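You operate a simulated robot arm through the tools that you are given. There is no shell and no other tool. Be economical: measure what you need, move in short steps, check, and stop when the job is done.

You run a simulated two-armed robot. Do the job below in one go: nothing can be reset, and whatever is moved stays where it is left.

TASK
Reject the leaking bearing on the spin tester and wipe the grease drip off the table.
Fine: switch the tester off before you take the bearing; it goes in the open reject box, which ends shut; wipe with the green pad and put it back. What is to be rubbed or washed off counts as gone when no trace of it is left.

It is judged by the outcome, as a careful person would: the job done as asked, and still so three seconds after it is handed in. It fails if anything else is knocked over, pushed out of place, dropped, spilled or broken.

THE ROBOT
Two 7-joint arms with fingered hands on one trunk, on a base that drives. Base frame: it is fixed to the floor where the robot stands at the start and does not move with it; the origin is under the middle of the robot, x ahead of it, y to its left, z up; the surface under the hand at the start is at about z = 0.9. Lengths are in m, angles in rad, forces in N, time in s.
The left shoulder is at the start at [0.07, 0.154, 1.247], the right one opposite. With the tool pointing down near the work surface each hand reaches from about 0.1 to 0.86 m from the robot's upright axis, wherever it stands, measured 20 degrees to its own side. Places, roughly: grease drip [0.5, 0.4, 0.9]; inside of the reject box [0.6, -0.3, 0.9]; press lock [0.8, 0.5, 1.2]; reject lid [0.7, -0.3, 1]; speed knob [0.6, -0.1, 0.9]; start button [0.5, 0, 0.9]; tester switch [0.5, 0.1, 0.9]. Payload 3.9 kg a hand.
The tool frame of a hand sits at the grasp point between the pads (the TCP): z along the fingers, y along the line on which they close. The tips reach 0.03 m beyond it. The gripper opens to 0.104 m. The gripper's body begins 0.035 m behind the TCP. The gripper is a hand of 4 fingers: y runs from the thumb to the fingers, the wrist lies at [-0.017, -0.104, -0.178] in the tool frame.
Orientation is that of the tool frame in the base frame, as [roll, pitch, yaw] about the fixed x, y, z axes, in that order (R = Rz(yaw) Ry(pitch) Rx(roll)). With the fingers straight down and the wrist toward the robot, the tool's x, y and z point along [0, 1, 0], [1, 0, 0] and [0, 0, -1] of the base frame.

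THE INTERFACE
- The arms move only by the tool drive_tool. It takes "left_steps", "right_steps" or both (then of equal length, played together; a hand with none holds still); each is a list of rows, each a list of 6 numbers: the shift along the base's x, y, z in m, then the turn, a rotation vector about the base's x, y, z in rad. In form: [[x, y, z, rx, ry, rz], ...]. A call has 1 to 12 rows; each row is the pose to reach, as a shift and turn from the pose commanded when the call began. A row lasts 0.2 s, in which the tool goes at most 0.05 m and 0.15 rad; a call with a longer step from one row to the next is refused whole. Where a pose cannot be reached the arm comes as near as it can. A force on the tool above 50 N (or 10 N above the force at the start of the call, whichever is more), or a blocked arm, ends the call early, and 0.2 s more pass. In this call time passes only in rows, and 0.2 s behind the last. It gives the time, the measured TCP pose, the force on the tool (base axes), the opening and the grip force at its end, in the units of the frame above (readings bear some noise), with the torque about the TCP (base axes, N m) and any sound that the robot's microphone picked up, and new pictures: "views" is both (left out), scene, wrist or none (wrist: the cameras of the hands that moved).
- Cameras (640 x 400 px; columns grow to the right, rows downward): "scene" is now at [0.132, 0.0163, 1.4583]; the picture's right is [0.21, -0.98, 0.00], its down [-0.65, -0.14, -0.75] and it looks along [0.73, 0.16, -0.66] (base axes); focal length 220 px, centre (320, 200). "left" rides on the left gripper at [-0.066, -0.09, -0.126] in its tool frame; the picture's right is [-0.78, -0.30, 0.56], its down [0.57, -0.70, 0.42] and it looks along [0.26, 0.65, 0.71] (tool axes); focal length 275 px, centre (320, 200). "right" rides on the right gripper at [0.066, -0.09, -0.126] in its tool frame; the picture's right is [-0.78, 0.30, -0.56], its down [-0.57, -0.70, 0.42] and it looks along [-0.27, 0.65, 0.71] (tool axes); focal length 275 px, centre (320, 200). There is no depth. A picture from a camera that has moved, and an enlarged one, comes with that camera's place and axes in the base frame and with its lens. The place of the scene camera against the robot may be out by one fixed shift of up to 0.012 m in any direction.
- slide_trunk(by): slides the trunk up (or, below 0, down) by that many m; the arms and the scene camera ride with it, the base frame stays. It gives what a move gives, with no picture.
- roll_base(legs): drives the robot by 1 to 6 legs, each [ahead, turn to the left] in m and rad, along the robot's own axes; the way and the turn of a leg run together, so that a leg with both is an arc; at most 1.5 m and 3.142 rad a leg. The arms and the cameras ride along, it lands a little off, and it stops where it bumps. It gives what a move gives, and a new picture of the scene camera.
- finger_targets(index, middle, ring, thumb_bend, thumb_turn, hand): sets how far each is bent, from 0 (flat) to 100 (curled in); at 30 the hand is open as for a grip, at 70 the pads meet at the TCP. One left out holds its place. A second passes; each finger stops where it meets its share of the squeeze, and holds until it gets a number again. It is the only way to open and close the hand. It gives what a move gives, with no picture; readings hold the bend of each and the force on the fingers (four entries, about 0 where the hand has none), thumb and palm. thumb_turn goes from beside the hand (0) to across from the fingers (100), as for a grip.
- head_to(pan, tilt): turns the head with the scene camera to pan (to the left, within 1.501 rad either way) and tilt (down, from -0.506 to 1.204), counted from straight ahead of the robot. It gives what a move gives, and a new picture of the scene camera.
- close_up(camera, box): a new picture of the part [left, top, right, bottom] of that camera's present view, enlarged. The clock stands still meanwhile.
- hand_in(): hands the job in; it is judged then, once.

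Go step by step. Nothing tells you exact positions but the pictures and the camera data: compare them with the known pose of the tool, close in by small moves and look again before you grip or let go. The budget is 120 turns and 260 pictures, counting those below and the enlarged ones. Unless the task says otherwise, let go and move clear before handing in, and close with one line.

The tools are called after "Emit:" as name(argument=value, ...) on one line, values as JSON. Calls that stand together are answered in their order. drive_tool: Moves the arms, as the interface text tells. Its arguments: {"type":"object","properties":{"left_steps":{"type":"array","items":{"type":"array","items":{"type":"number"}}},"right_steps":{"type":"array","items":{"type":"array","items":{"type":"number"}}},"views":{"type":"string","enum":["both","scene","wrist","none"]}},"required":[]} The other tools are called the same way: slide_trunk (by) slides the trunk up or down; finger_targets (index, middle, ring, thumb_bend, thumb_turn, hand) moves the fingers one by one; roll_base (legs) drives the base; head_to (pan, tilt) turns the head that bears the scene camera; close_up (camera, box) takes an enlarged picture of a part of a camera's view; hand_in () hands the job in.

At the start:

```text
t: 0.0
left_eef_pos: [0.5091, 0.3284, 1.2525]
left_tcp_rot: [3.14, 0.0, 1.569]
left_wrist_force: [-0.7, 0.4, 0.0]
left_moment: [0.03, 0.05, -0.04]
left_finger_gap: 0.1038
left_grasp_force: 0.0
left_shape: jaw
left_bend: [30.0, 30.0, 30.0, 30.0, 97.0]
left_finger forces: [0.0, 0.1, 0.0, 0.0, 0.0, 0.0]
right_eef_pos: [0.4897, -0.1232, 1.3163]
right_tcp_rot: [3.141, 0.0, 1.571]
right_wrist_force: [-0.4, -0.5, -0.3]
right_moment: [-0.01, 0.01, 0.0]
right_finger_gap: 0.1038
right_grasp_force: 0.0
right_shape: jaw
right_bend: [30.0, 30.0, 30.0, 30.0, 97.0]
right_finger forces: [0.0, 0.0, 0.0, 0.0, 0.0, 0.0]
trunk travel left (down, up): [-0.7, 0.24]
robot x, y, heading: [0.0011, 0.0006, 0.004]
head pan, tilt: [0.215, 0.721]
```

scene: 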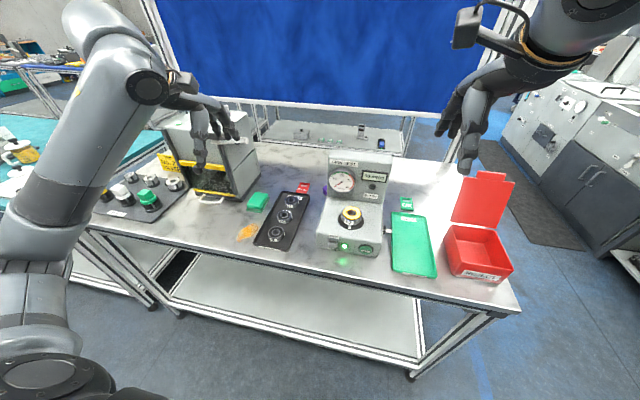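
right: 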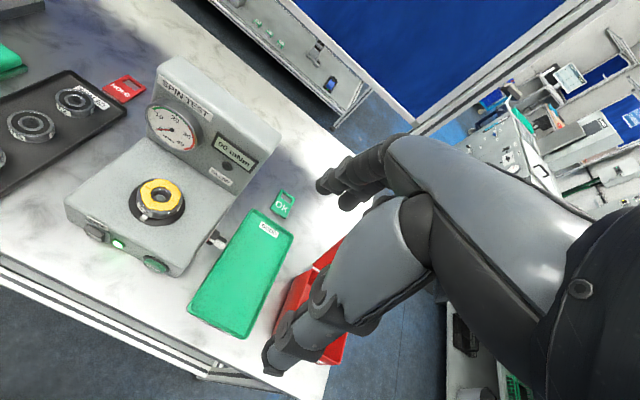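
left: 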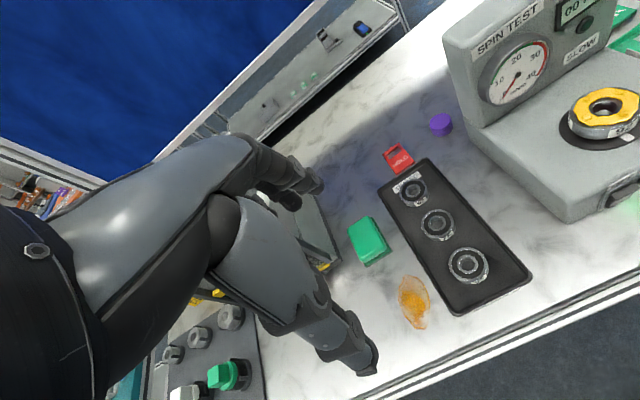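

I see the spin tester in the middle with a yellow-topped bearing on it, the red reject box on the right, the grease drip and the green pad on the left. First I enlarge the key places.

Emit:
close_up(camera="scene", box=[300, 140, 420, 270])

Emit:
close_up(camera="right", box=[50, 50, 300, 300])

Emit:
close_up(camera="scene", box=[220, 170, 320, 260])

Emit:
close_up(camera="scene", box=[420, 160, 530, 290])

```text
3.08 times, centred on (360, 205) of scene
camera zoom: at [0.132, 0.0163, 1.4583], right [0.21, -0.98, 0.0], down [-0.65, -0.14, -0.75], along [0.73, 0.16, -0.66], focal length 678 px, centre (197, 185)
```

zoom: 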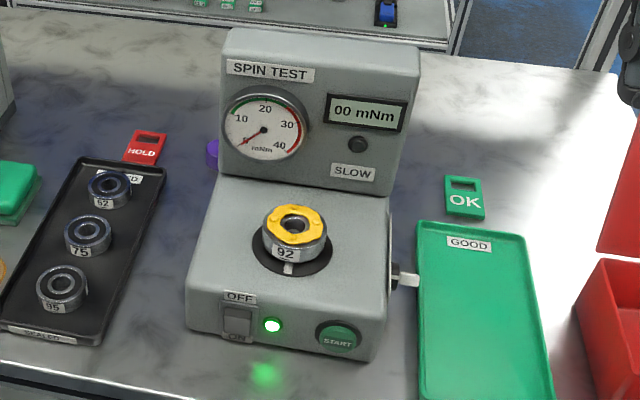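

```text
1.60 times, centred on (175, 175) of right
camera zoom: at [0.4008, -0.0578, 1.4416], right [0.3, -0.78, 0.56], down [-0.7, -0.57, -0.42], along [0.65, -0.27, -0.71], focal length 440 px, centre (552, 240)
```

zoom: 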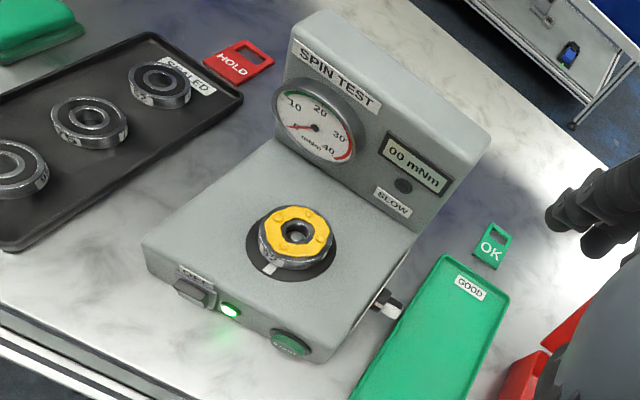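

```text
4.44 times, centred on (270, 215) of scene
camera zoom: at [0.132, 0.0163, 1.4583], right [0.21, -0.98, 0.0], down [-0.65, -0.14, -0.75], along [0.73, 0.16, -0.66], focal length 979 px, centre (542, 133)
```

zoom: 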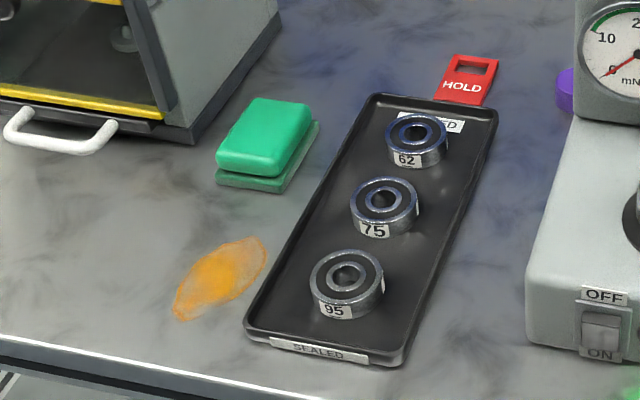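

```text
3.08 times, centred on (475, 225) of scene
camera zoom: at [0.132, 0.0163, 1.4583], right [0.21, -0.98, 0.0], down [-0.65, -0.14, -0.75], along [0.73, 0.16, -0.66], focal length 678 px, centre (-157, 123)
```

zoom: 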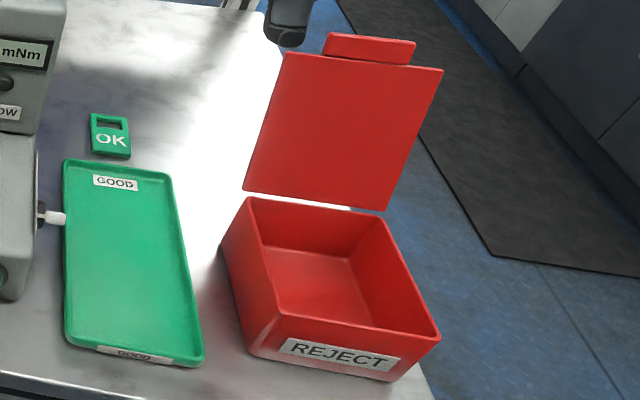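

The rocker switch is on the tester's front (OFF is its upper half), about [0.53, 0.07, 0.94]. I'll shape the left hand to a pointing index finger and look at it.

Emit:
finger_targets(hand="left", index=45, middle=100, ring=100, thumb_bend=60, thumb_turn=0)

Emit:
drive_tool(left_steps=[[-0.03, -0.04, 0, 0, -0.13, 0], [-0.06, -0.08, 0, 0, -0.26, 0], [-0.09, -0.12, 0, 0, -0.39, 0], [-0.11, -0.16, -0.02, 0, -0.52, 0], [-0.12, -0.2, -0.04, 0, -0.6, 0], [-0.13, -0.24, -0.06, 0, -0.6, 0], [-0.13, -0.25, -0.1, 0, -0.6, 0]])

```text
t: 1.0
left_eef_pos: [0.5099, 0.3284, 1.2536]
left_tcp_rot: [3.141, 0.0, 1.572]
left_wrist_force: [0.0, 0.2, -0.2]
left_moment: [-0.03, -0.03, -0.01]
left_finger_gap: 0.1041
left_grasp_force: 0.0
left_shape: fingers
left_bend: [45.0, 100.0, 100.0, 60.0, 0.0]
left_finger forces: [0.0, 0.0, 0.1, 0.0, 0.1, 0.0]
right_eef_pos: [0.49, -0.1247, 1.3164]
right_tcp_rot: [3.141, 0.001, 1.57]
right_wrist_force: [-0.3, 0.5, -0.1]
right_moment: [0.01, 0.0, -0.03]
right_finger_gap: 0.1035
right_grasp_force: 0.1
right_shape: jaw
right_bend: [30.0, 30.0, 30.0, 30.0, 97.0]
right_finger forces: [0.0, 0.0, 0.0, 0.0, 0.0, 0.0]
trunk travel left (down, up): [-0.7, 0.24]
robot x, y, heading: [0.0003, 0.003, -0.005]
head pan, tilt: [0.215, 0.721]
```

```text
t: 2.4
left_eef_pos: [0.4235, 0.1042, 1.296]
left_tcp_rot: [2.215, -0.257, 1.734]
left_wrist_force: [0.4, 0.3, 0.0]
left_moment: [-0.05, -0.01, -0.01]
left_finger_gap: 0.1042
left_grasp_force: 0.2
left_shape: fingers
left_bend: [45.0, 100.0, 100.0, 60.0, 0.0]
left_finger forces: [0.0, 0.1, 0.0, 0.1, 0.0, 0.1]
left hand out of reach, approached as far as the arm can: row 2, 3, 4, 5, 6, 7
right_eef_pos: [0.4883, -0.1229, 1.3174]
right_tcp_rot: [3.14, 0.001, 1.569]
right_wrist_force: [-0.5, 0.1, -0.4]
right_moment: [-0.03, -0.03, 0.0]
right_finger_gap: 0.1036
right_grasp_force: 0.0
right_shape: jaw
right_bend: [30.0, 30.0, 30.0, 30.0, 97.0]
right_finger forces: [0.0, 0.0, 0.1, 0.1, 0.0, 0.0]
trunk travel left (down, up): [-0.7, 0.24]
robot x, y, heading: [-0.001, 0.0026, 0.001]
head pan, tilt: [0.215, 0.721]
stopped in row 7 (left hand): the arm was blocked; the commanded pose is now the measured one
camera scene: at [0.1302, 0.0177, 1.4587], right [0.21, -0.98, 0.0], down [-0.64, -0.14, -0.75], along [0.73, 0.16, -0.66], focal length 220 px, centre (320, 200)
camera left: at [0.2824, 0.0151, 1.2821], right [0.36, -0.55, -0.75], down [-0.2, 0.74, -0.64], along [0.91, 0.39, 0.15], focal length 275 px, centre (320, 200)
```

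scene: 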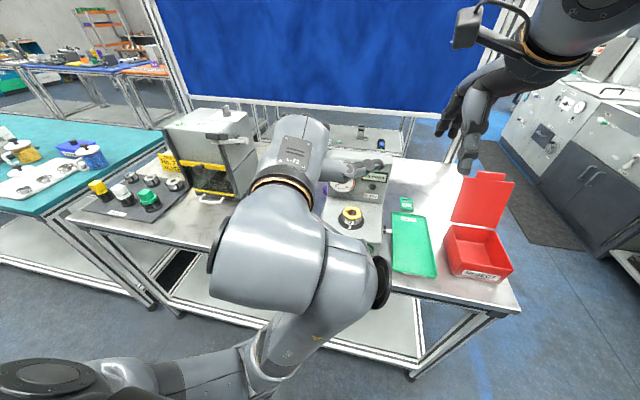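
left: 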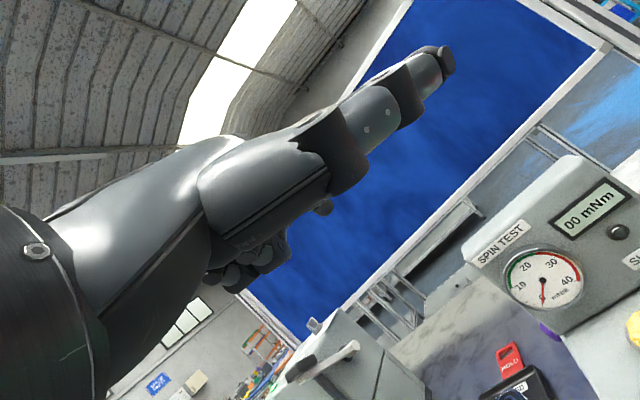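

The tilt strained the left arm. I'll turn the hand back to pointing straight down and use a flat, outward-slanting index finger instead, looking at the result.

Emit:
drive_tool(left_steps=[[0, 0.01, 0, -0.045, 0.128, -0.005], [0, 0.02, 0, -0.09, 0.257, -0.009], [0, 0.03, 0, -0.134, 0.385, -0.014], [0, 0.04, 0, -0.179, 0.514, -0.018], [0, 0.05, 0, -0.224, 0.642, -0.023], [0, 0.05, 0, -0.268, 0.77, -0.028], [0, 0.05, 0, -0.313, 0.899, -0.032]], views="none")

Emit:
finger_targets(hand="left", index=10, thumb_bend=60)

Emit:
head_to(pan=0.1, tilt=0.8)

Emit:
close_up(camera="left", box=[0, 0, 640, 400])

```text
t: 3.0
left_eef_pos: [0.4329, 0.1487, 1.2913]
left_tcp_rot: [2.424, -0.36, 1.773]
left_wrist_force: [-0.3, 0.5, 0.4]
left_moment: [-0.01, -0.02, -0.01]
left_finger_gap: 0.104
left_grasp_force: 0.1
left_shape: fingers
left_bend: [45.0, 100.0, 100.0, 60.0, 0.0]
left_finger forces: [0.1, 0.0, 0.0, 0.1, 0.0, 0.0]
right_eef_pos: [0.4912, -0.1229, 1.3163]
right_tcp_rot: [-3.139, 0.001, 1.568]
right_wrist_force: [1.1, 1.6, 0.8]
right_moment: [-0.01, 0.02, 0.01]
right_finger_gap: 0.104
right_grasp_force: 0.1
right_shape: jaw
right_bend: [30.0, 30.0, 30.0, 30.0, 97.0]
right_finger forces: [0.0, 0.0, 0.0, 0.0, 0.1, 0.0]
trunk travel left (down, up): [-0.7, 0.24]
robot x, y, heading: [-0.0027, 0.0002, -0.008]
head pan, tilt: [0.215, 0.721]
stopped in row 3 (left hand): the arm was blocked; the commanded pose is now the measured one
```

```text
t: 4.0
left_eef_pos: [0.4322, 0.1482, 1.2917]
left_tcp_rot: [2.425, -0.359, 1.77]
left_wrist_force: [0.1, -0.6, 0.4]
left_moment: [0.01, 0.0, 0.05]
left_finger_gap: 0.1118
left_grasp_force: 0.1
left_shape: fingers
left_bend: [10.0, 100.0, 100.0, 60.0, 0.0]
left_finger forces: [0.0, 0.0, 0.0, 0.0, 0.1, 0.1]
right_eef_pos: [0.4887, -0.1251, 1.3156]
right_tcp_rot: [-3.141, 0.0, 1.569]
right_wrist_force: [-0.5, 0.4, 0.2]
right_moment: [0.0, -0.02, 0.0]
right_finger_gap: 0.1039
right_grasp_force: 0.0
right_shape: jaw
right_bend: [30.0, 30.0, 30.0, 30.0, 97.0]
right_finger forces: [0.0, 0.0, 0.0, 0.0, 0.0, 0.1]
trunk travel left (down, up): [-0.7, 0.24]
robot x, y, heading: [-0.0006, -0.0021, 0.001]
head pan, tilt: [0.215, 0.721]
```

```text
t: 4.7
left_eef_pos: [0.4325, 0.1486, 1.29]
left_tcp_rot: [2.422, -0.36, 1.772]
left_wrist_force: [0.4, -0.2, -0.2]
left_moment: [0.01, -0.03, 0.03]
left_finger_gap: 0.1117
left_grasp_force: 0.0
left_shape: fingers
left_bend: [10.0, 100.0, 100.0, 60.0, 0.0]
left_finger forces: [0.1, 0.0, 0.1, 0.1, 0.0, 0.1]
right_eef_pos: [0.4898, -0.1234, 1.3161]
right_tcp_rot: [3.141, 0.001, 1.568]
right_wrist_force: [-0.1, 0.5, 0.1]
right_moment: [-0.02, -0.02, 0.01]
right_finger_gap: 0.1036
right_grasp_force: 0.0
right_shape: jaw
right_bend: [30.0, 30.0, 30.0, 30.0, 97.0]
right_finger forces: [0.1, 0.0, 0.0, 0.1, 0.0, 0.1]
trunk travel left (down, up): [-0.7, 0.24]
robot x, y, heading: [-0.0008, 0.0009, -0.001]
head pan, tilt: [0.099, 0.799]
camera scene: at [0.1301, 0.0062, 1.4519], right [0.1, -1.0, 0.0], down [-0.71, -0.07, -0.7], along [0.69, 0.07, -0.72], focal length 220 px, centre (320, 200)
```

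scene: 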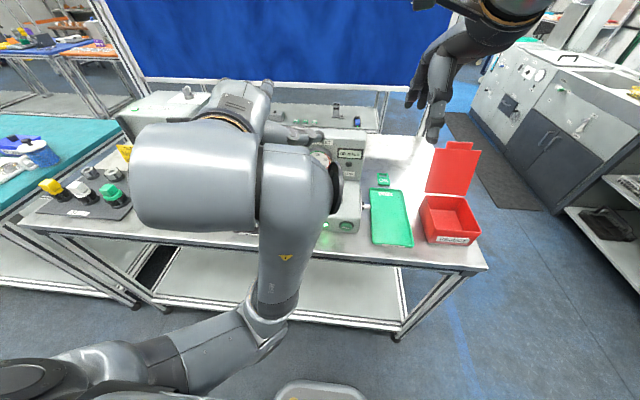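

```text
1.00 times, centred on (320, 200) of left (not enlarged: the box is as wide or as high as the picture)
camera zoom: at [0.3003, 0.0447, 1.3005], right [0.24, -0.47, -0.85], down [-0.41, 0.74, -0.53], along [0.88, 0.47, -0.01], focal length 275 px, centre (320, 200)
```

zoom: 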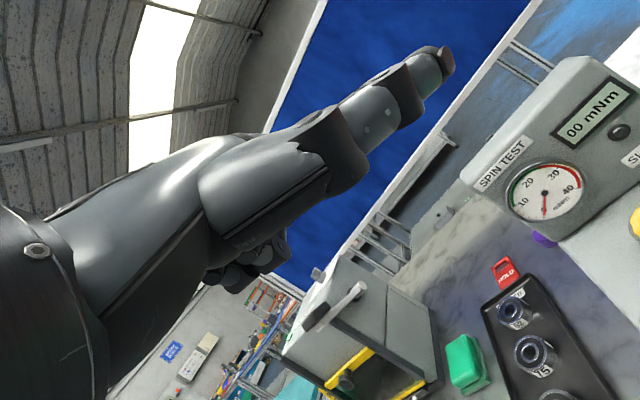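

The arm is tangled near a joint limit here, so I retrace towards the start pose while turning the hand back.

Emit:
drive_tool(left_steps=[[0.01, 0.045, 0, 0, 0, 0], [0.02, 0.09, 0, -0.06, 0.1, 0], [0.04, 0.13, 0, -0.12, 0.2, -0.01], [0.06, 0.16, 0, -0.18, 0.3, -0.02], [0.07, 0.18, 0, -0.24, 0.4, -0.03], [0.077, 0.18, 0, -0.3, 0.5, -0.04], [0.077, 0.18, -0.02, -0.36, 0.59, -0.05], [0.077, 0.18, -0.04, -0.414, 0.673, -0.061]])

```text
t: 5.3
left_eef_pos: [0.4467, 0.2399, 1.2968]
left_tcp_rot: [2.412, -0.496, 1.879]
left_wrist_force: [-0.5, -0.5, 0.6]
left_moment: [-0.02, 0.0, 0.02]
left_finger_gap: 0.1116
left_grasp_force: 0.1
left_shape: fingers
left_bend: [10.0, 100.0, 100.0, 60.0, 0.0]
left_finger forces: [0.1, 0.0, 0.1, 0.1, 0.0, 0.0]
right_eef_pos: [0.491, -0.1222, 1.3163]
right_tcp_rot: [-3.14, 0.001, 1.569]
right_wrist_force: [-0.4, 0.8, -0.5]
right_moment: [0.01, 0.0, -0.02]
right_finger_gap: 0.1035
right_grasp_force: 0.0
right_shape: jaw
right_bend: [30.0, 30.0, 30.0, 30.0, 97.0]
right_finger forces: [0.0, 0.0, 0.1, 0.0, 0.0, 0.1]
trunk travel left (down, up): [-0.7, 0.24]
robot x, y, heading: [0.001, 0.0016, 0.002]
head pan, tilt: [0.099, 0.799]
stopped in row 2 (left hand): the arm was blocked; the commanded pose is now the measured one
camera scene: at [0.1314, 0.0081, 1.4517], right [0.1, -1.0, 0.0], down [-0.71, -0.07, -0.7], along [0.69, 0.07, -0.72], focal length 220 px, centre (320, 200)
camera left: at [0.3253, 0.1235, 1.2939], right [0.26, -0.33, -0.91], down [-0.49, 0.76, -0.42], along [0.83, 0.56, 0.04], focal length 275 px, centre (320, 200)
```

scene: 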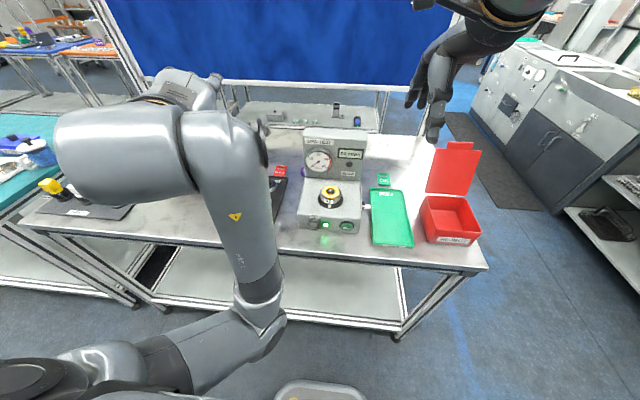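
left: 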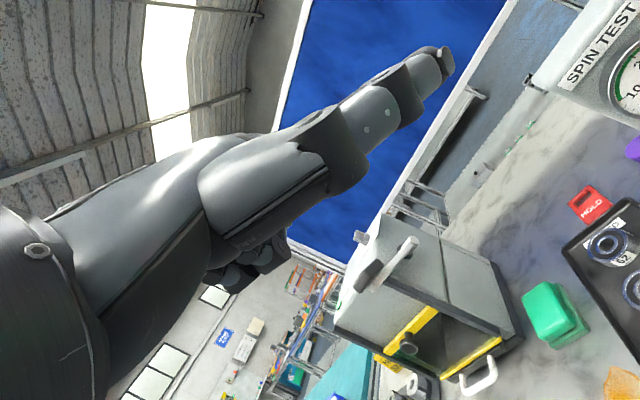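

Translation works while rotation stops it; I'll extend forward and then rotate in small increments.

Emit:
drive_tool(left_steps=[[0.02, 0.03, 0, 0, 0, 0], [0.05, 0.06, -0.01, 0, 0, 0], [0.08, 0.09, -0.02, 0, 0, 0], [0.1, 0.1, -0.03, 0, 0, 0]], views="none")

Emit:
drive_tool(left_steps=[[0, 0, 0, -0.03, 0.06, 0], [0, 0, 0, -0.06, 0.12, 0], [0, 0, 0, -0.09, 0.18, 0], [0, 0, 0, -0.12, 0.24, 0]], views="scene")

```text
t: 6.3
left_eef_pos: [0.5438, 0.3387, 1.2679]
left_tcp_rot: [2.411, -0.496, 1.882]
left_wrist_force: [-0.6, -0.3, -0.3]
left_moment: [0.03, -0.02, 0.01]
left_finger_gap: 0.1117
left_grasp_force: 0.0
left_shape: fingers
left_bend: [10.0, 100.0, 100.0, 60.0, 0.0]
left_finger forces: [0.0, 0.0, 0.1, 0.1, 0.1, 0.0]
right_eef_pos: [0.4912, -0.1238, 1.3166]
right_tcp_rot: [3.141, -0.001, 1.568]
right_wrist_force: [0.2, 0.1, 0.1]
right_moment: [-0.01, 0.0, 0.0]
right_finger_gap: 0.1037
right_grasp_force: 0.1
right_shape: jaw
right_bend: [30.0, 30.0, 30.0, 30.0, 97.0]
right_finger forces: [0.1, 0.1, 0.0, 0.0, 0.1, 0.1]
trunk travel left (down, up): [-0.7, 0.24]
robot x, y, heading: [-0.0011, -0.0019, 0.002]
head pan, tilt: [0.099, 0.799]
```

```text
t: 7.3
left_eef_pos: [0.5453, 0.3386, 1.2665]
left_tcp_rot: [2.704, -0.435, 1.744]
left_wrist_force: [-0.3, 0.4, 0.4]
left_moment: [0.02, 0.0, -0.02]
left_finger_gap: 0.1117
left_grasp_force: 0.0
left_shape: fingers
left_bend: [10.0, 100.0, 100.0, 60.0, 0.0]
left_finger forces: [0.0, 0.0, 0.1, 0.0, 0.0, 0.0]
right_eef_pos: [0.4893, -0.1249, 1.3172]
right_tcp_rot: [-3.14, 0.0, 1.569]
right_wrist_force: [0.1, 0.4, -0.3]
right_moment: [0.02, -0.02, 0.02]
right_finger_gap: 0.1036
right_grasp_force: 0.2
right_shape: jaw
right_bend: [30.0, 30.0, 30.0, 30.0, 97.0]
right_finger forces: [0.0, 0.0, 0.1, 0.0, 0.0, 0.0]
trunk travel left (down, up): [-0.7, 0.24]
robot x, y, heading: [0.0013, -0.0004, -0.002]
head pan, tilt: [0.099, 0.799]
camera scene: at [0.1306, 0.0062, 1.4518], right [0.1, -1.0, 0.0], down [-0.71, -0.07, -0.7], along [0.69, 0.07, -0.72], focal length 220 px, centre (320, 200)
```

scene: 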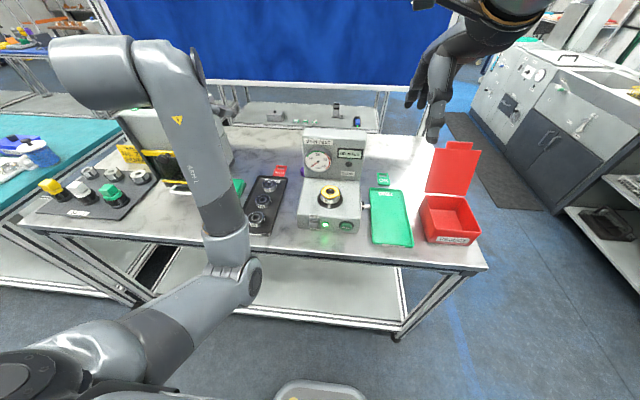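

Working now; I finish the turn to straight down.

Emit:
drive_tool(left_steps=[[0, 0, 0, -0.093, 0.078, -0.014], [0, 0, 0, -0.185, 0.156, -0.029], [0, 0, 0, -0.278, 0.235, -0.043], [0, 0, 0, -0.37, 0.313, -0.058], [0, 0, 0, -0.463, 0.391, -0.072]], views="both")

```text
t: 8.5
left_eef_pos: [0.5451, 0.339, 1.2674]
left_tcp_rot: [-3.141, 0.0, 1.571]
left_wrist_force: [0.0, -0.4, -0.9]
left_moment: [-0.01, 0.0, 0.01]
left_finger_gap: 0.1114
left_grasp_force: 0.1
left_shape: fingers
left_bend: [10.0, 100.0, 100.0, 60.0, 0.0]
left_finger forces: [0.0, 0.1, 0.1, 0.1, 0.1, 0.1]
right_eef_pos: [0.4897, -0.1224, 1.3161]
right_tcp_rot: [-3.142, -0.001, 1.57]
right_wrist_force: [-0.5, -0.5, 0.0]
right_moment: [-0.01, 0.0, 0.0]
right_finger_gap: 0.1035
right_grasp_force: 0.1
right_shape: jaw
right_bend: [30.0, 30.0, 30.0, 30.0, 97.0]
right_finger forces: [0.0, 0.1, 0.1, 0.0, 0.0, 0.1]
trunk travel left (down, up): [-0.7, 0.24]
robot x, y, heading: [-0.0068, -0.0009, -0.001]
head pan, tilt: [0.099, 0.799]
camera scene: at [0.1302, 0.0071, 1.4518], right [0.1, -1.0, 0.0], down [-0.71, -0.07, -0.7], along [0.69, 0.07, -0.72], focal length 220 px, centre (320, 200)
camera left: at [0.4558, 0.2724, 1.3916], right [-0.3, -0.78, -0.56], down [-0.7, 0.57, -0.42], along [0.65, 0.27, -0.71], focal length 275 px, centre (320, 200)
```

scene: 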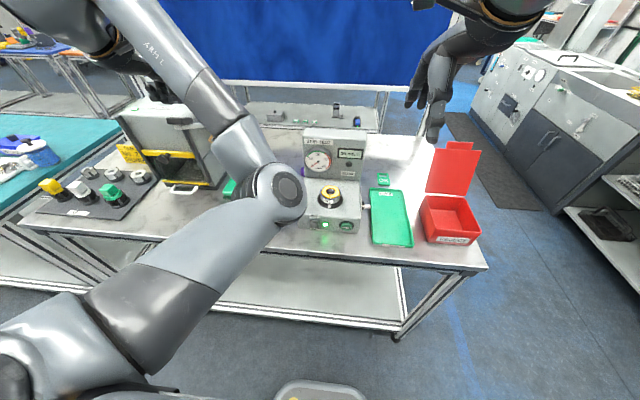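
left: 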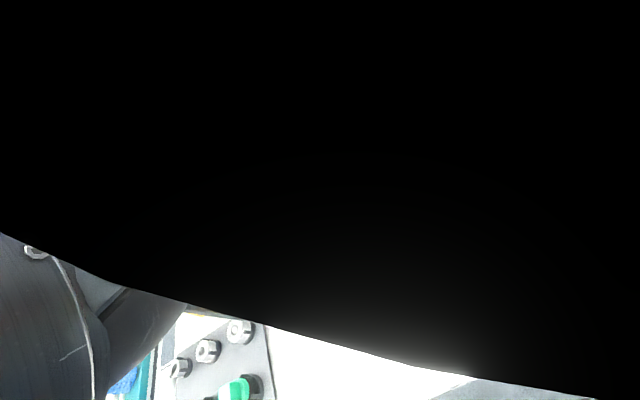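

The hand is straight down but the elbow has swung inward. I'll test rolling the hand about the shoulder–wrist line to bring the elbow back to the outside.

Emit:
drive_tool(left_steps=[[0, 0, 0, 0.12, 0.05, 0.06], [0, 0, 0, 0.24, 0.1, 0.12], [0, 0, 0, 0.36, 0.15, 0.18], [0, 0, 0, 0.48, 0.2, 0.24], [0, 0, 0, 0.6, 0.25, 0.3], [0, 0, 0, 0.72, 0.3, 0.36], [0, 0, 0, 0.84, 0.35, 0.42]], views="scene")

```text
t: 10.1
left_eef_pos: [0.5455, 0.338, 1.2674]
left_tcp_rot: [-2.934, -0.887, 1.926]
left_wrist_force: [0.8, 0.1, -0.8]
left_moment: [-0.02, 0.01, 0.0]
left_finger_gap: 0.1115
left_grasp_force: 0.0
left_shape: fingers
left_bend: [10.0, 100.0, 100.0, 60.0, 0.0]
left_finger forces: [0.0, 0.1, 0.0, 0.0, 0.0, 0.0]
right_eef_pos: [0.49, -0.1242, 1.3161]
right_tcp_rot: [-3.141, -0.001, 1.57]
right_wrist_force: [-0.4, -0.2, -0.4]
right_moment: [-0.01, -0.02, -0.01]
right_finger_gap: 0.1037
right_grasp_force: 0.0
right_shape: jaw
right_bend: [30.0, 30.0, 30.0, 30.0, 97.0]
right_finger forces: [0.0, 0.1, 0.0, 0.0, 0.0, 0.0]
trunk travel left (down, up): [-0.7, 0.24]
robot x, y, heading: [-0.0019, -0.0035, -0.004]
head pan, tilt: [0.099, 0.799]
camera scene: at [0.1309, 0.0061, 1.4519], right [0.1, -1.0, 0.0], down [-0.71, -0.07, -0.7], along [0.69, 0.07, -0.72], focal length 220 px, centre (320, 200)
```

scene: 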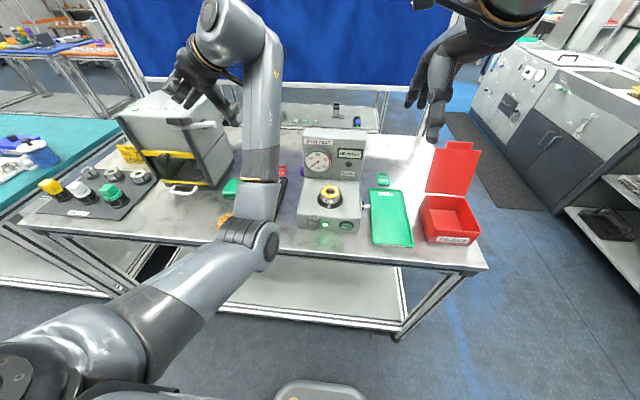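

Elbow is moving the right way (down and left). I continue the same roll.

Emit:
drive_tool(left_steps=[[0, 0.02, 0, 0.12, 0.05, 0.06], [0, 0.04, 0, 0.24, 0.1, 0.12], [0, 0.06, 0, 0.36, 0.15, 0.18], [0, 0.08, 0, 0.48, 0.2, 0.24], [0, 0.1, 0, 0.6, 0.25, 0.3], [0, 0.1, 0, 0.72, 0.3, 0.36], [0, 0.1, 0, 0.84, 0.35, 0.42]], views="scene")

```text
t: 11.7
left_eef_pos: [0.5448, 0.4393, 1.2655]
left_tcp_rot: [0.804, -1.314, -1.415]
left_wrist_force: [0.2, 0.0, -0.6]
left_moment: [0.0, 0.03, 0.0]
left_finger_gap: 0.1116
left_grasp_force: 0.0
left_shape: fingers
left_bend: [10.0, 100.0, 100.0, 60.0, 0.0]
left_finger forces: [0.1, 0.1, 0.0, 0.1, 0.0, 0.1]
right_eef_pos: [0.4896, -0.1228, 1.3167]
right_tcp_rot: [-3.14, 0.001, 1.57]
right_wrist_force: [-0.1, -0.3, 0.3]
right_moment: [0.02, 0.01, 0.0]
right_finger_gap: 0.1037
right_grasp_force: 0.0
right_shape: jaw
right_bend: [30.0, 30.0, 30.0, 30.0, 97.0]
right_finger forces: [0.1, 0.0, 0.1, 0.0, 0.0, 0.0]
trunk travel left (down, up): [-0.7, 0.24]
robot x, y, heading: [0.0007, 0.0002, -0.004]
head pan, tilt: [0.099, 0.799]
camera scene: at [0.1307, 0.0071, 1.4519], right [0.1, -1.0, 0.0], down [-0.71, -0.07, -0.7], along [0.69, 0.07, -0.72], focal length 220 px, centre (320, 200)
```

scene: 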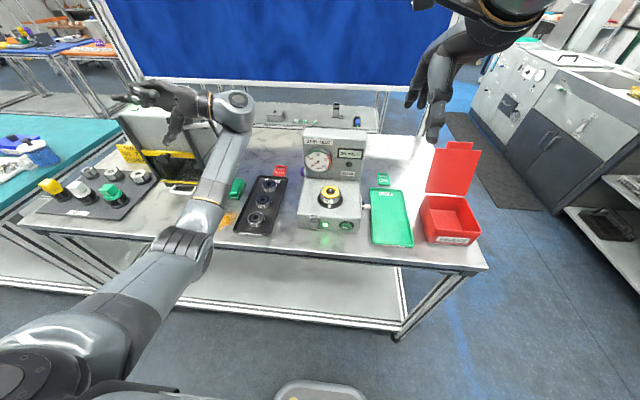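

The elbow is now low and on its own side. I'll tip the fingers down by the shortest turn while drawing the hand back to free space.

Emit:
drive_tool(left_steps=[[-0.02, 0, 0, -0.08, -0.12, 0], [-0.04, 0.01, 0, -0.16, -0.24, 0], [-0.06, 0.02, 0, -0.24, -0.36, 0], [-0.08, 0.03, 0, -0.32, -0.48, 0], [-0.1, 0.04, 0, -0.4, -0.6, 0], [-0.12, 0.05, 0, -0.48, -0.72, 0], [-0.13, 0.05, 0, -0.56, -0.84, 0], [-0.13, 0.05, 0, -0.64, -0.96, 0], [-0.13, 0.05, 0, -0.72, -1.08, 0], [-0.13, 0.05, 0, -0.8, -1.2, 0], [-0.13, 0.05, 0, -0.88, -1.32, 0], [-0.13, 0.05, 0, -0.96, -1.44, 0]], views="scene")

```text
t: 14.3
left_eef_pos: [0.4134, 0.4881, 1.2681]
left_tcp_rot: [3.132, -0.01, 2.742]
left_wrist_force: [0.2, 0.8, 0.3]
left_moment: [-0.01, -0.02, 0.0]
left_finger_gap: 0.1116
left_grasp_force: 0.0
left_shape: fingers
left_bend: [10.0, 100.0, 100.0, 60.0, 0.0]
left_finger forces: [0.0, 0.1, 0.0, 0.1, 0.0, 0.0]
right_eef_pos: [0.4889, -0.1232, 1.3165]
right_tcp_rot: [-3.141, 0.0, 1.569]
right_wrist_force: [-0.4, 0.7, -0.2]
right_moment: [0.01, 0.02, -0.01]
right_finger_gap: 0.1037
right_grasp_force: 0.0
right_shape: jaw
right_bend: [30.0, 30.0, 30.0, 30.0, 97.0]
right_finger forces: [0.0, 0.1, 0.0, 0.1, 0.0, 0.0]
trunk travel left (down, up): [-0.7, 0.24]
robot x, y, heading: [0.0024, -0.0, 0.001]
head pan, tilt: [0.099, 0.799]
camera scene: at [0.1295, 0.0063, 1.4519], right [0.1, -1.0, 0.0], down [-0.71, -0.07, -0.7], along [0.69, 0.07, -0.72], focal length 220 px, centre (320, 200)
```

scene: 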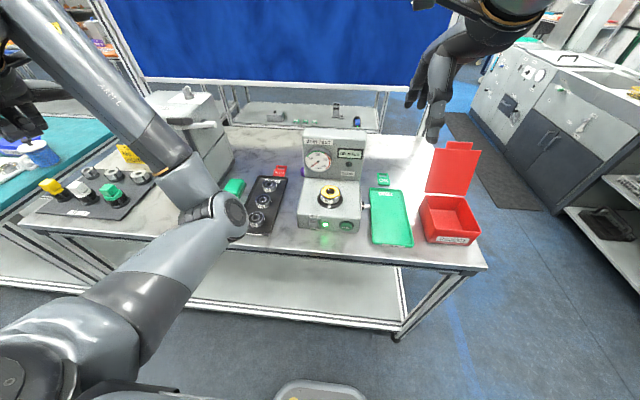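

Hand is down again but yawed; I raise the trunk for a more natural wrist, then lower the hand and unwind the yaw in free space.

Emit:
slide_trunk(by=0.2)

Emit:
drive_tool(left_steps=[[-0.01, 0, -0.04, 0, 0, 0], [-0.02, 0, -0.08, 0, 0, 0], [-0.03, 0, -0.12, 0, 0, 0], [-0.03, 0, -0.16, 0, 0, 0], [-0.03, 0, -0.2, 0, 0, 0], [-0.03, 0, -0.24, 0, 0, 0], [-0.03, 0, -0.28, 0, 0, 0], [-0.03, 0, -0.32, 0, 0, 0]], views="scene")

```text
t: 16.4
left_eef_pos: [0.4137, 0.4874, 1.4672]
left_tcp_rot: [3.13, -0.011, 2.741]
left_wrist_force: [0.5, -0.3, 0.7]
left_moment: [-0.01, 0.0, 0.0]
left_finger_gap: 0.1117
left_grasp_force: 0.0
left_shape: fingers
left_bend: [10.0, 100.0, 100.0, 60.0, 0.0]
left_finger forces: [0.0, 0.1, 0.1, 0.1, 0.0, 0.1]
right_eef_pos: [0.4905, -0.123, 1.5169]
right_tcp_rot: [-3.141, 0.001, 1.569]
right_wrist_force: [-0.7, 0.5, -0.3]
right_moment: [0.04, -0.01, -0.02]
right_finger_gap: 0.1035
right_grasp_force: 0.0
right_shape: jaw
right_bend: [30.0, 30.0, 30.0, 30.0, 97.0]
right_finger forces: [0.1, 0.0, 0.0, 0.0, 0.0, 0.0]
trunk travel left (down, up): [-0.9, 0.04]
robot x, y, heading: [0.001, 0.0018, -0.004]
head pan, tilt: [0.099, 0.799]
```

```text
t: 18.1
left_eef_pos: [0.3773, 0.5421, 1.2319]
left_tcp_rot: [2.986, -0.016, 2.807]
left_wrist_force: [0.1, -0.2, 0.1]
left_moment: [0.0, 0.01, 0.01]
left_finger_gap: 0.1115
left_grasp_force: 0.0
left_shape: fingers
left_bend: [10.0, 100.0, 100.0, 60.0, 0.0]
left_finger forces: [0.0, 0.0, 0.1, 0.0, 0.1, 0.0]
right_eef_pos: [0.4902, -0.1216, 1.5158]
right_tcp_rot: [-3.141, 0.001, 1.569]
right_wrist_force: [1.0, 0.8, 0.3]
right_moment: [-0.02, 0.0, 0.0]
right_finger_gap: 0.1038
right_grasp_force: 0.0
right_shape: jaw
right_bend: [30.0, 30.0, 30.0, 30.0, 97.0]
right_finger forces: [0.0, 0.0, 0.0, 0.1, 0.0, 0.0]
trunk travel left (down, up): [-0.9, 0.04]
robot x, y, heading: [0.0011, -0.0005, -0.002]
head pan, tilt: [0.099, 0.799]
stopped in row 8 (left hand): the arm was blocked; the commanded pose is now the measured one
camera scene: at [0.1294, 0.0075, 1.652], right [0.1, -0.99, 0.0], down [-0.71, -0.07, -0.7], along [0.69, 0.07, -0.72], focal length 220 px, centre (320, 200)
```

scene: 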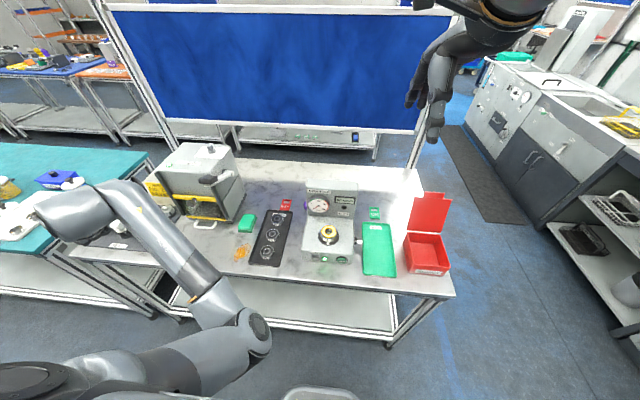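

Now I unwind the yaw here.

Emit:
drive_tool(left_steps=[[0, 0, 0, 0, 0, -0.14], [0, 0, 0, 0, 0, -0.28], [0, 0, 0, 0, 0, -0.42], [0, 0, 0, 0, 0, -0.56], [0, 0, 0, 0, 0, -0.7], [0, 0, 0, 0, 0, -0.84], [0, 0, 0, 0, 0, -0.98], [0, 0, 0, 0, 0, -1.12], [0, 0, 0, 0, 0, -1.24]], views="scene")

```text
t: 20.1
left_eef_pos: [0.3773, 0.5412, 1.2296]
left_tcp_rot: [2.983, -0.016, 1.56]
left_wrist_force: [0.5, -0.5, 0.2]
left_moment: [0.0, 0.01, 0.0]
left_finger_gap: 0.1116
left_grasp_force: 0.0
left_shape: fingers
left_bend: [10.0, 100.0, 100.0, 60.0, 0.0]
left_finger forces: [0.0, 0.0, 0.0, 0.0, 0.0, 0.1]
right_eef_pos: [0.4891, -0.1223, 1.5157]
right_tcp_rot: [3.141, 0.001, 1.568]
right_wrist_force: [-1.1, 0.4, 0.1]
right_moment: [0.01, -0.01, 0.02]
right_finger_gap: 0.1034
right_grasp_force: 0.1
right_shape: jaw
right_bend: [30.0, 30.0, 30.0, 30.0, 97.0]
right_finger forces: [0.1, 0.1, 0.1, 0.1, 0.0, 0.0]
trunk travel left (down, up): [-0.9, 0.04]
robot x, y, heading: [-0.001, -0.0018, -0.005]
head pan, tilt: [0.099, 0.799]
camera scene: at [0.1297, 0.0074, 1.6519], right [0.1, -1.0, 0.0], down [-0.71, -0.07, -0.7], along [0.69, 0.07, -0.72], focal length 220 px, centre (320, 200)
```

scene: 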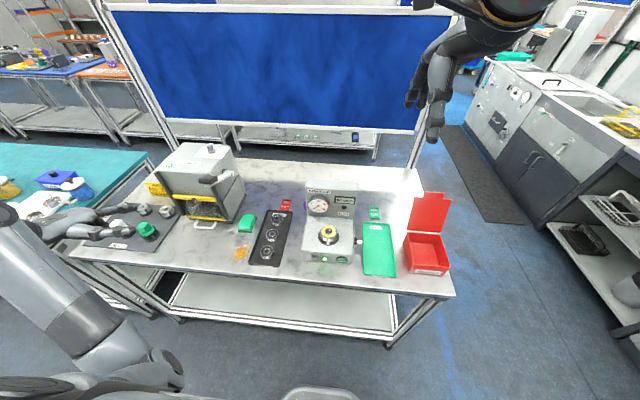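

The elbow is back outside. I straighten the tilt and bring the hand lower, ahead of the table front.

Emit:
drive_tool(left_steps=[[0, -0.03, -0.03, 0, 0.08, 0], [0.01, -0.06, -0.06, 0, 0.158, 0], [0.02, -0.09, -0.09, 0, 0.158, 0], [0.03, -0.12, -0.12, 0, 0.158, 0], [0.03, -0.16, -0.13, 0, 0.158, 0], [0.03, -0.2, -0.13, 0, 0.158, 0], [0.03, -0.24, -0.13, 0, 0.158, 0]], views="both")

```text
t: 21.7
left_eef_pos: [0.4071, 0.302, 1.1016]
left_tcp_rot: [-3.141, -0.015, 1.562]
left_wrist_force: [0.1, -0.1, -0.3]
left_moment: [0.0, 0.04, 0.02]
left_finger_gap: 0.1113
left_grasp_force: 0.1
left_shape: fingers
left_bend: [10.0, 100.0, 100.0, 60.0, 0.0]
left_finger forces: [0.0, 0.0, 0.0, 0.0, 0.0, 0.0]
right_eef_pos: [0.4891, -0.1258, 1.5171]
right_tcp_rot: [-3.141, -0.002, 1.569]
right_wrist_force: [-1.0, -0.2, 0.6]
right_moment: [0.01, 0.0, -0.03]
right_finger_gap: 0.1035
right_grasp_force: 0.0
right_shape: jaw
right_bend: [30.0, 30.0, 30.0, 30.0, 97.0]
right_finger forces: [0.0, 0.0, 0.0, 0.0, 0.0, 0.1]
trunk travel left (down, up): [-0.9, 0.04]
robot x, y, heading: [0.0027, 0.0007, 0.001]
head pan, tilt: [0.099, 0.799]
camera scene: at [0.1296, 0.0048, 1.652], right [0.1, -1.0, 0.0], down [-0.71, -0.07, -0.7], along [0.69, 0.07, -0.72], focal length 220 px, centre (320, 200)
camera left: at [0.3179, 0.2341, 1.2247], right [-0.3, -0.76, -0.57], down [-0.7, 0.59, -0.41], along [0.65, 0.27, -0.71], focal length 275 px, centre (320, 200)
```

scene: 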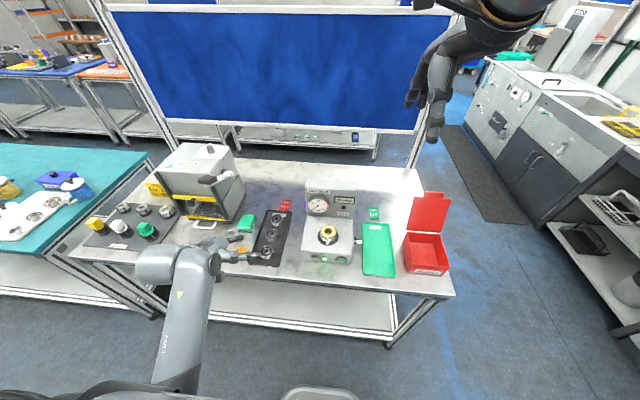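
left: 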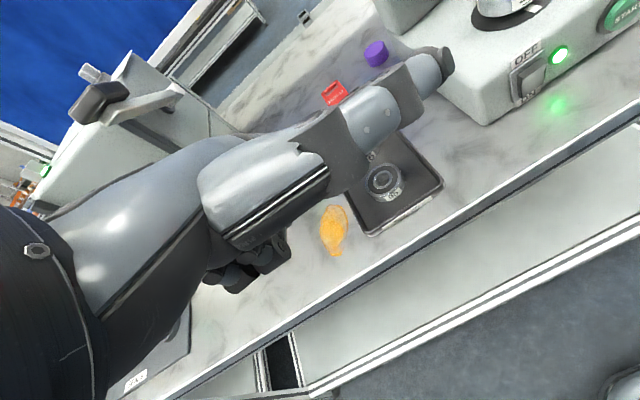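

The left camera sees the switch well, but the sideways thumb covers the index finger. I tuck the thumb in and look again.

Emit:
finger_targets(hand="left", thumb_turn=97, thumb_bend=30)

Emit:
drive_tool(left_steps=[[0, -0.04, 0, 0, 0, 0], [0, -0.08, 0, 0, 0, 0], [0, -0.12, 0, 0, 0, 0], [0, -0.16, 0, 0, 0, 0], [0, -0.2, 0, 0, 0, 0]], views="both")

```text
t: 22.7
left_eef_pos: [0.4082, 0.3041, 1.0997]
left_tcp_rot: [-3.141, -0.015, 1.562]
left_wrist_force: [-0.2, -0.6, 0.1]
left_moment: [0.02, 0.01, 0.0]
left_finger_gap: 0.1319
left_grasp_force: 0.1
left_shape: fingers
left_bend: [10.0, 100.0, 100.0, 30.0, 94.0]
left_finger forces: [0.0, 0.0, 0.0, 0.1, 0.0, 0.1]
right_eef_pos: [0.4896, -0.1243, 1.5167]
right_tcp_rot: [-3.141, 0.001, 1.569]
right_wrist_force: [0.1, 1.5, -0.1]
right_moment: [0.04, -0.02, -0.04]
right_finger_gap: 0.1038
right_grasp_force: 0.1
right_shape: jaw
right_bend: [30.0, 30.0, 30.0, 30.0, 97.0]
right_finger forces: [0.1, 0.1, 0.1, 0.0, 0.0, 0.1]
trunk travel left (down, up): [-0.9, 0.04]
robot x, y, heading: [0.0006, 0.0014, -0.001]
head pan, tilt: [0.099, 0.799]
```

```text
t: 23.9
left_eef_pos: [0.408, 0.1009, 1.102]
left_tcp_rot: [-3.141, -0.016, 1.563]
left_wrist_force: [-0.3, 0.8, 0.0]
left_moment: [-0.01, 0.02, 0.06]
left_finger_gap: 0.1312
left_grasp_force: 0.1
left_shape: fingers
left_bend: [10.0, 100.0, 100.0, 30.0, 94.0]
left_finger forces: [0.1, 0.0, 0.0, 0.1, 0.1, 0.0]
right_eef_pos: [0.4901, -0.1261, 1.5169]
right_tcp_rot: [-3.141, -0.002, 1.566]
right_wrist_force: [0.0, 0.1, -0.7]
right_moment: [-0.01, 0.02, 0.0]
right_finger_gap: 0.1034
right_grasp_force: 0.0
right_shape: jaw
right_bend: [30.0, 30.0, 30.0, 30.0, 97.0]
right_finger forces: [0.0, 0.1, 0.1, 0.0, 0.1, 0.0]
trunk travel left (down, up): [-0.9, 0.04]
robot x, y, heading: [-0.0016, 0.0009, -0.001]
head pan, tilt: [0.099, 0.799]
camera scene: at [0.1303, 0.0038, 1.6519], right [0.1, -1.0, 0.0], down [-0.71, -0.07, -0.7], along [0.69, 0.07, -0.72], focal length 220 px, centre (320, 200)
camera left: at [0.317, 0.0332, 1.2262], right [-0.3, -0.76, -0.57], down [-0.7, 0.59, -0.41], along [0.65, 0.27, -0.71], focal length 275 px, centre (320, 200)
```

scene: 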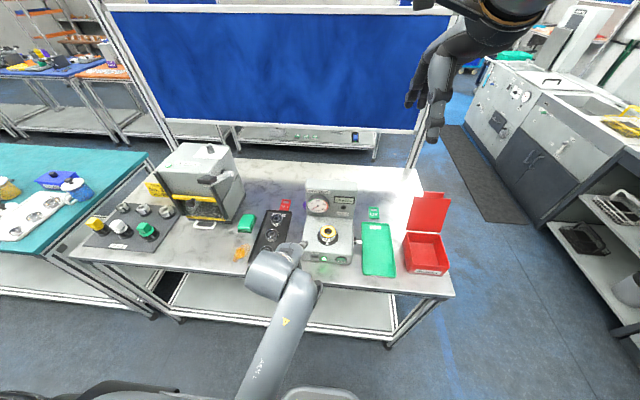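
left: 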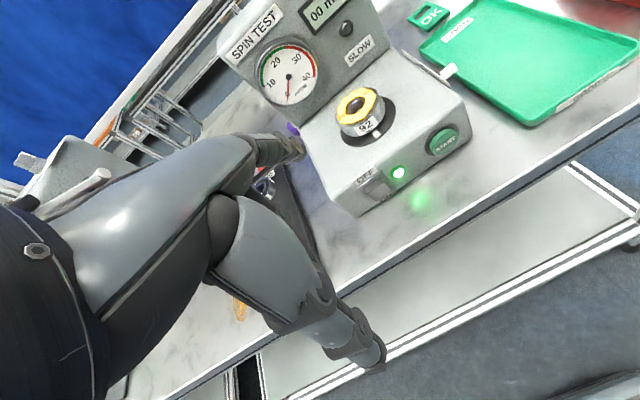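

Index tip is at about (303,148) in the left view, and the rocker at (372,190). I enlarge both views to triangulate.

Emit:
close_up(camera="left", box=[270, 110, 470, 235])

Emit:
close_up(camera="scene", box=[240, 180, 380, 280])

```text
3.20 times, centred on (370, 172) of left
camera zoom: at [0.317, 0.0332, 1.2262], right [-0.3, -0.76, -0.57], down [-0.7, 0.59, -0.41], along [0.65, 0.27, -0.71], focal length 881 px, centre (160, 288)
```

zoom: 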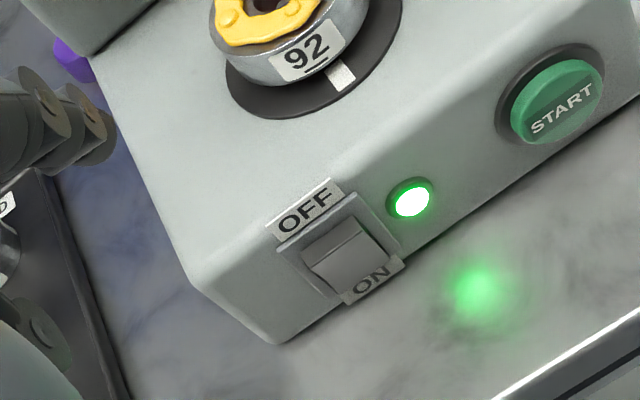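

```text
4.00 times, centred on (310, 230) of scene
camera zoom: at [0.1303, 0.0038, 1.6519], right [0.1, -1.0, 0.0], down [-0.71, -0.07, -0.7], along [0.69, 0.07, -0.72], focal length 881 px, centre (360, 80)
```

zoom: 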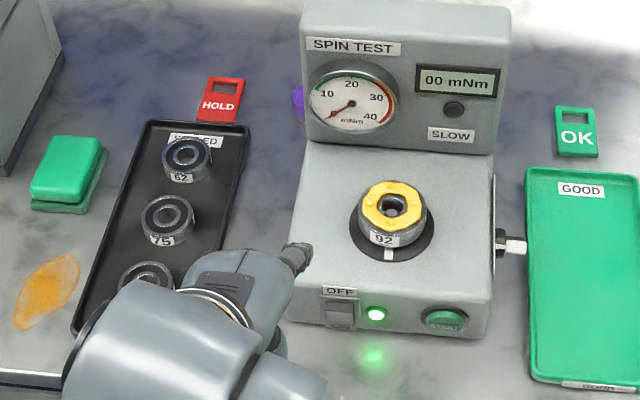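

Rocker's protruding OFF edge triangulates to about [0.54, 0.065, 0.934]; index tip is about [0.48, 0.08, 1.10] at TCP [0.408, 0.101, 1.102]. I lower the hand in front of the switch and look.

Emit:
drive_tool(left_steps=[[0, -0.01, -0.04, 0, 0, 0], [0, -0.013, -0.08, 0, 0, 0], [0, -0.013, -0.12, 0, 0, 0], [0, -0.013, -0.145, 0, 0, 0]], views="none")

Emit:
close_up(camera="left", box=[240, 50, 560, 250])

Emit:
close_up(camera="scene", box=[240, 180, 380, 280])

```text
t: 24.9
left_eef_pos: [0.4073, 0.0882, 0.9566]
left_tcp_rot: [-3.141, -0.012, 1.562]
left_wrist_force: [0.2, -0.3, -1.0]
left_moment: [-0.02, 0.03, -0.02]
left_finger_gap: 0.1316
left_grasp_force: 0.0
left_shape: fingers
left_bend: [10.0, 100.0, 100.0, 30.0, 94.0]
left_finger forces: [0.1, 0.0, 0.1, 0.1, 0.0, 0.0]
right_eef_pos: [0.4891, -0.1247, 1.5155]
right_tcp_rot: [3.141, 0.001, 1.569]
right_wrist_force: [-0.4, 0.1, 0.3]
right_moment: [-0.01, 0.0, -0.01]
right_finger_gap: 0.1037
right_grasp_force: 0.1
right_shape: jaw
right_bend: [30.0, 30.0, 30.0, 30.0, 97.0]
right_finger forces: [0.1, 0.1, 0.0, 0.1, 0.0, 0.1]
trunk travel left (down, up): [-0.9, 0.04]
robot x, y, heading: [0.0001, 0.0045, 0.001]
head pan, tilt: [0.099, 0.799]
```

```text
2.00 times, centred on (400, 150) of left
camera zoom: at [0.3177, 0.021, 1.0806], right [-0.3, -0.76, -0.57], down [-0.7, 0.59, -0.42], along [0.65, 0.27, -0.71], focal length 551 px, centre (160, 300)
```

zoom: 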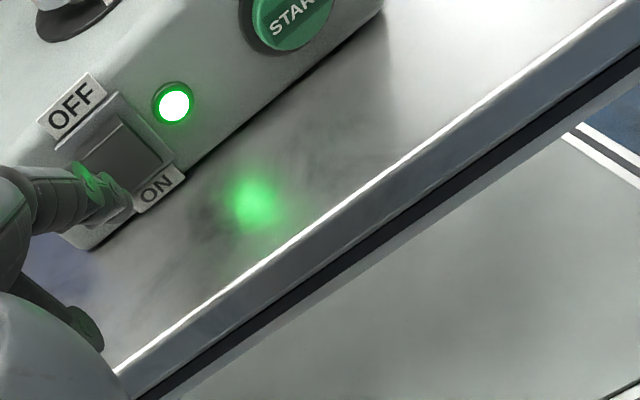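

```text
4.00 times, centred on (310, 230) of scene
camera zoom: at [0.1304, 0.0068, 1.6519], right [0.1, -1.0, 0.0], down [-0.71, -0.07, -0.7], along [0.69, 0.07, -0.72], focal length 881 px, centre (360, 80)
```

zoom: 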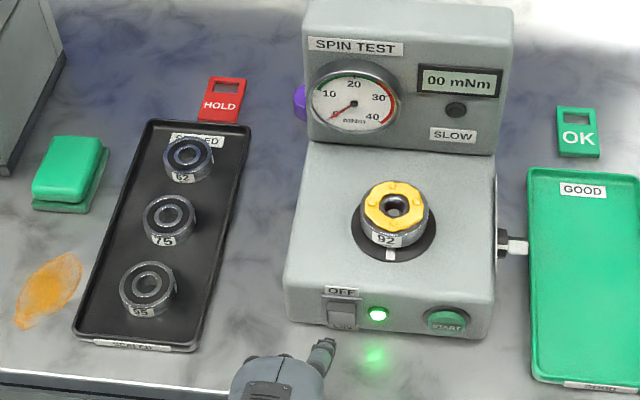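

The index tip is at about [0.493, 0.07, 0.947], in line with the OFF half and about 4 cm short. I push forward in small steps.

Emit:
drive_tool(left_steps=[[0.015, -0.004, 0, 0, 0, 0], [0.025, -0.005, 0, 0, 0, 0], [0.03, -0.005, 0, 0, 0, 0], [0.035, -0.005, 0, 0, 0, 0], [0.04, -0.005, 0, 0, 0, 0], [0.045, -0.005, 0, 0, 0, 0]], views="none")

Emit:
close_up(camera="left", box=[240, 50, 560, 250])

Emit:
close_up(camera="scene", box=[270, 190, 370, 275])

```text
t: 26.3
left_eef_pos: [0.4492, 0.0834, 0.9561]
left_tcp_rot: [-3.141, -0.015, 1.562]
left_wrist_force: [-13.6, -0.4, 0.6]
left_moment: [-0.02, 0.02, -0.18]
left_finger_gap: 0.117
left_grasp_force: 6.2
left_shape: fingers
left_bend: [17.0, 100.0, 100.0, 30.0, 94.0]
left_finger forces: [13.6, 0.1, 0.0, 0.0, 0.0, 0.1]
right_eef_pos: [0.4852, -0.1249, 1.5172]
right_tcp_rot: [3.139, 0.0, 1.568]
right_wrist_force: [0.3, -0.4, -0.3]
right_moment: [0.0, -0.03, 0.01]
right_finger_gap: 0.1037
right_grasp_force: 0.0
right_shape: jaw
right_bend: [30.0, 30.0, 30.0, 30.0, 97.0]
right_finger forces: [0.0, 0.1, 0.1, 0.1, 0.0, 0.0]
trunk travel left (down, up): [-0.9, 0.04]
robot x, y, heading: [0.0006, -0.0079, 0.001]
head pan, tilt: [0.099, 0.799]
```

```text
2.00 times, centred on (400, 150) of left
camera zoom: at [0.3584, 0.0159, 1.0798], right [-0.3, -0.76, -0.57], down [-0.7, 0.59, -0.42], along [0.65, 0.27, -0.71], focal length 551 px, centre (160, 300)
```

zoom: 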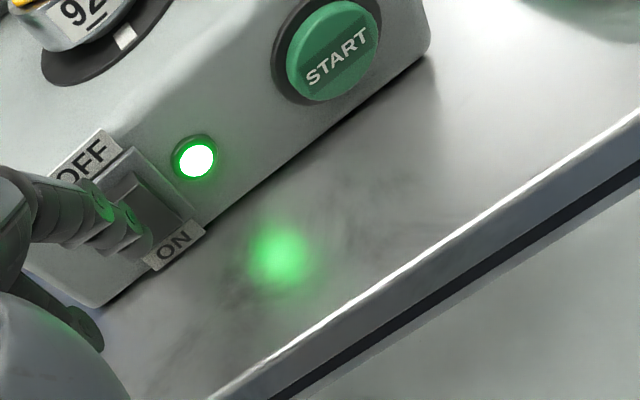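

```text
4.71 times, centred on (320, 232) of scene
camera zoom: at [0.1252, 0.0059, 1.6523], right [0.1, -1.0, 0.0], down [-0.71, -0.07, -0.7], along [0.7, 0.07, -0.71], focal length 1037 px, centre (320, 47)
```

zoom: 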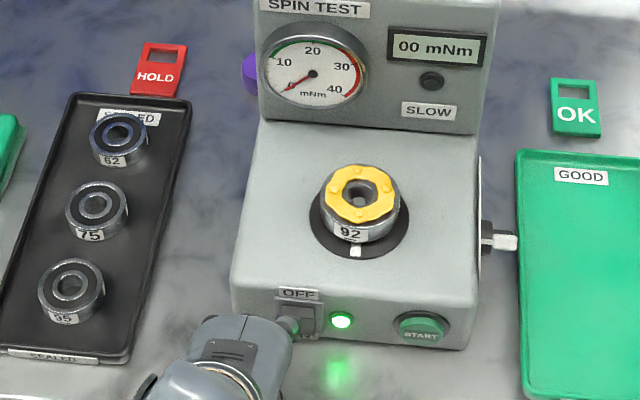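

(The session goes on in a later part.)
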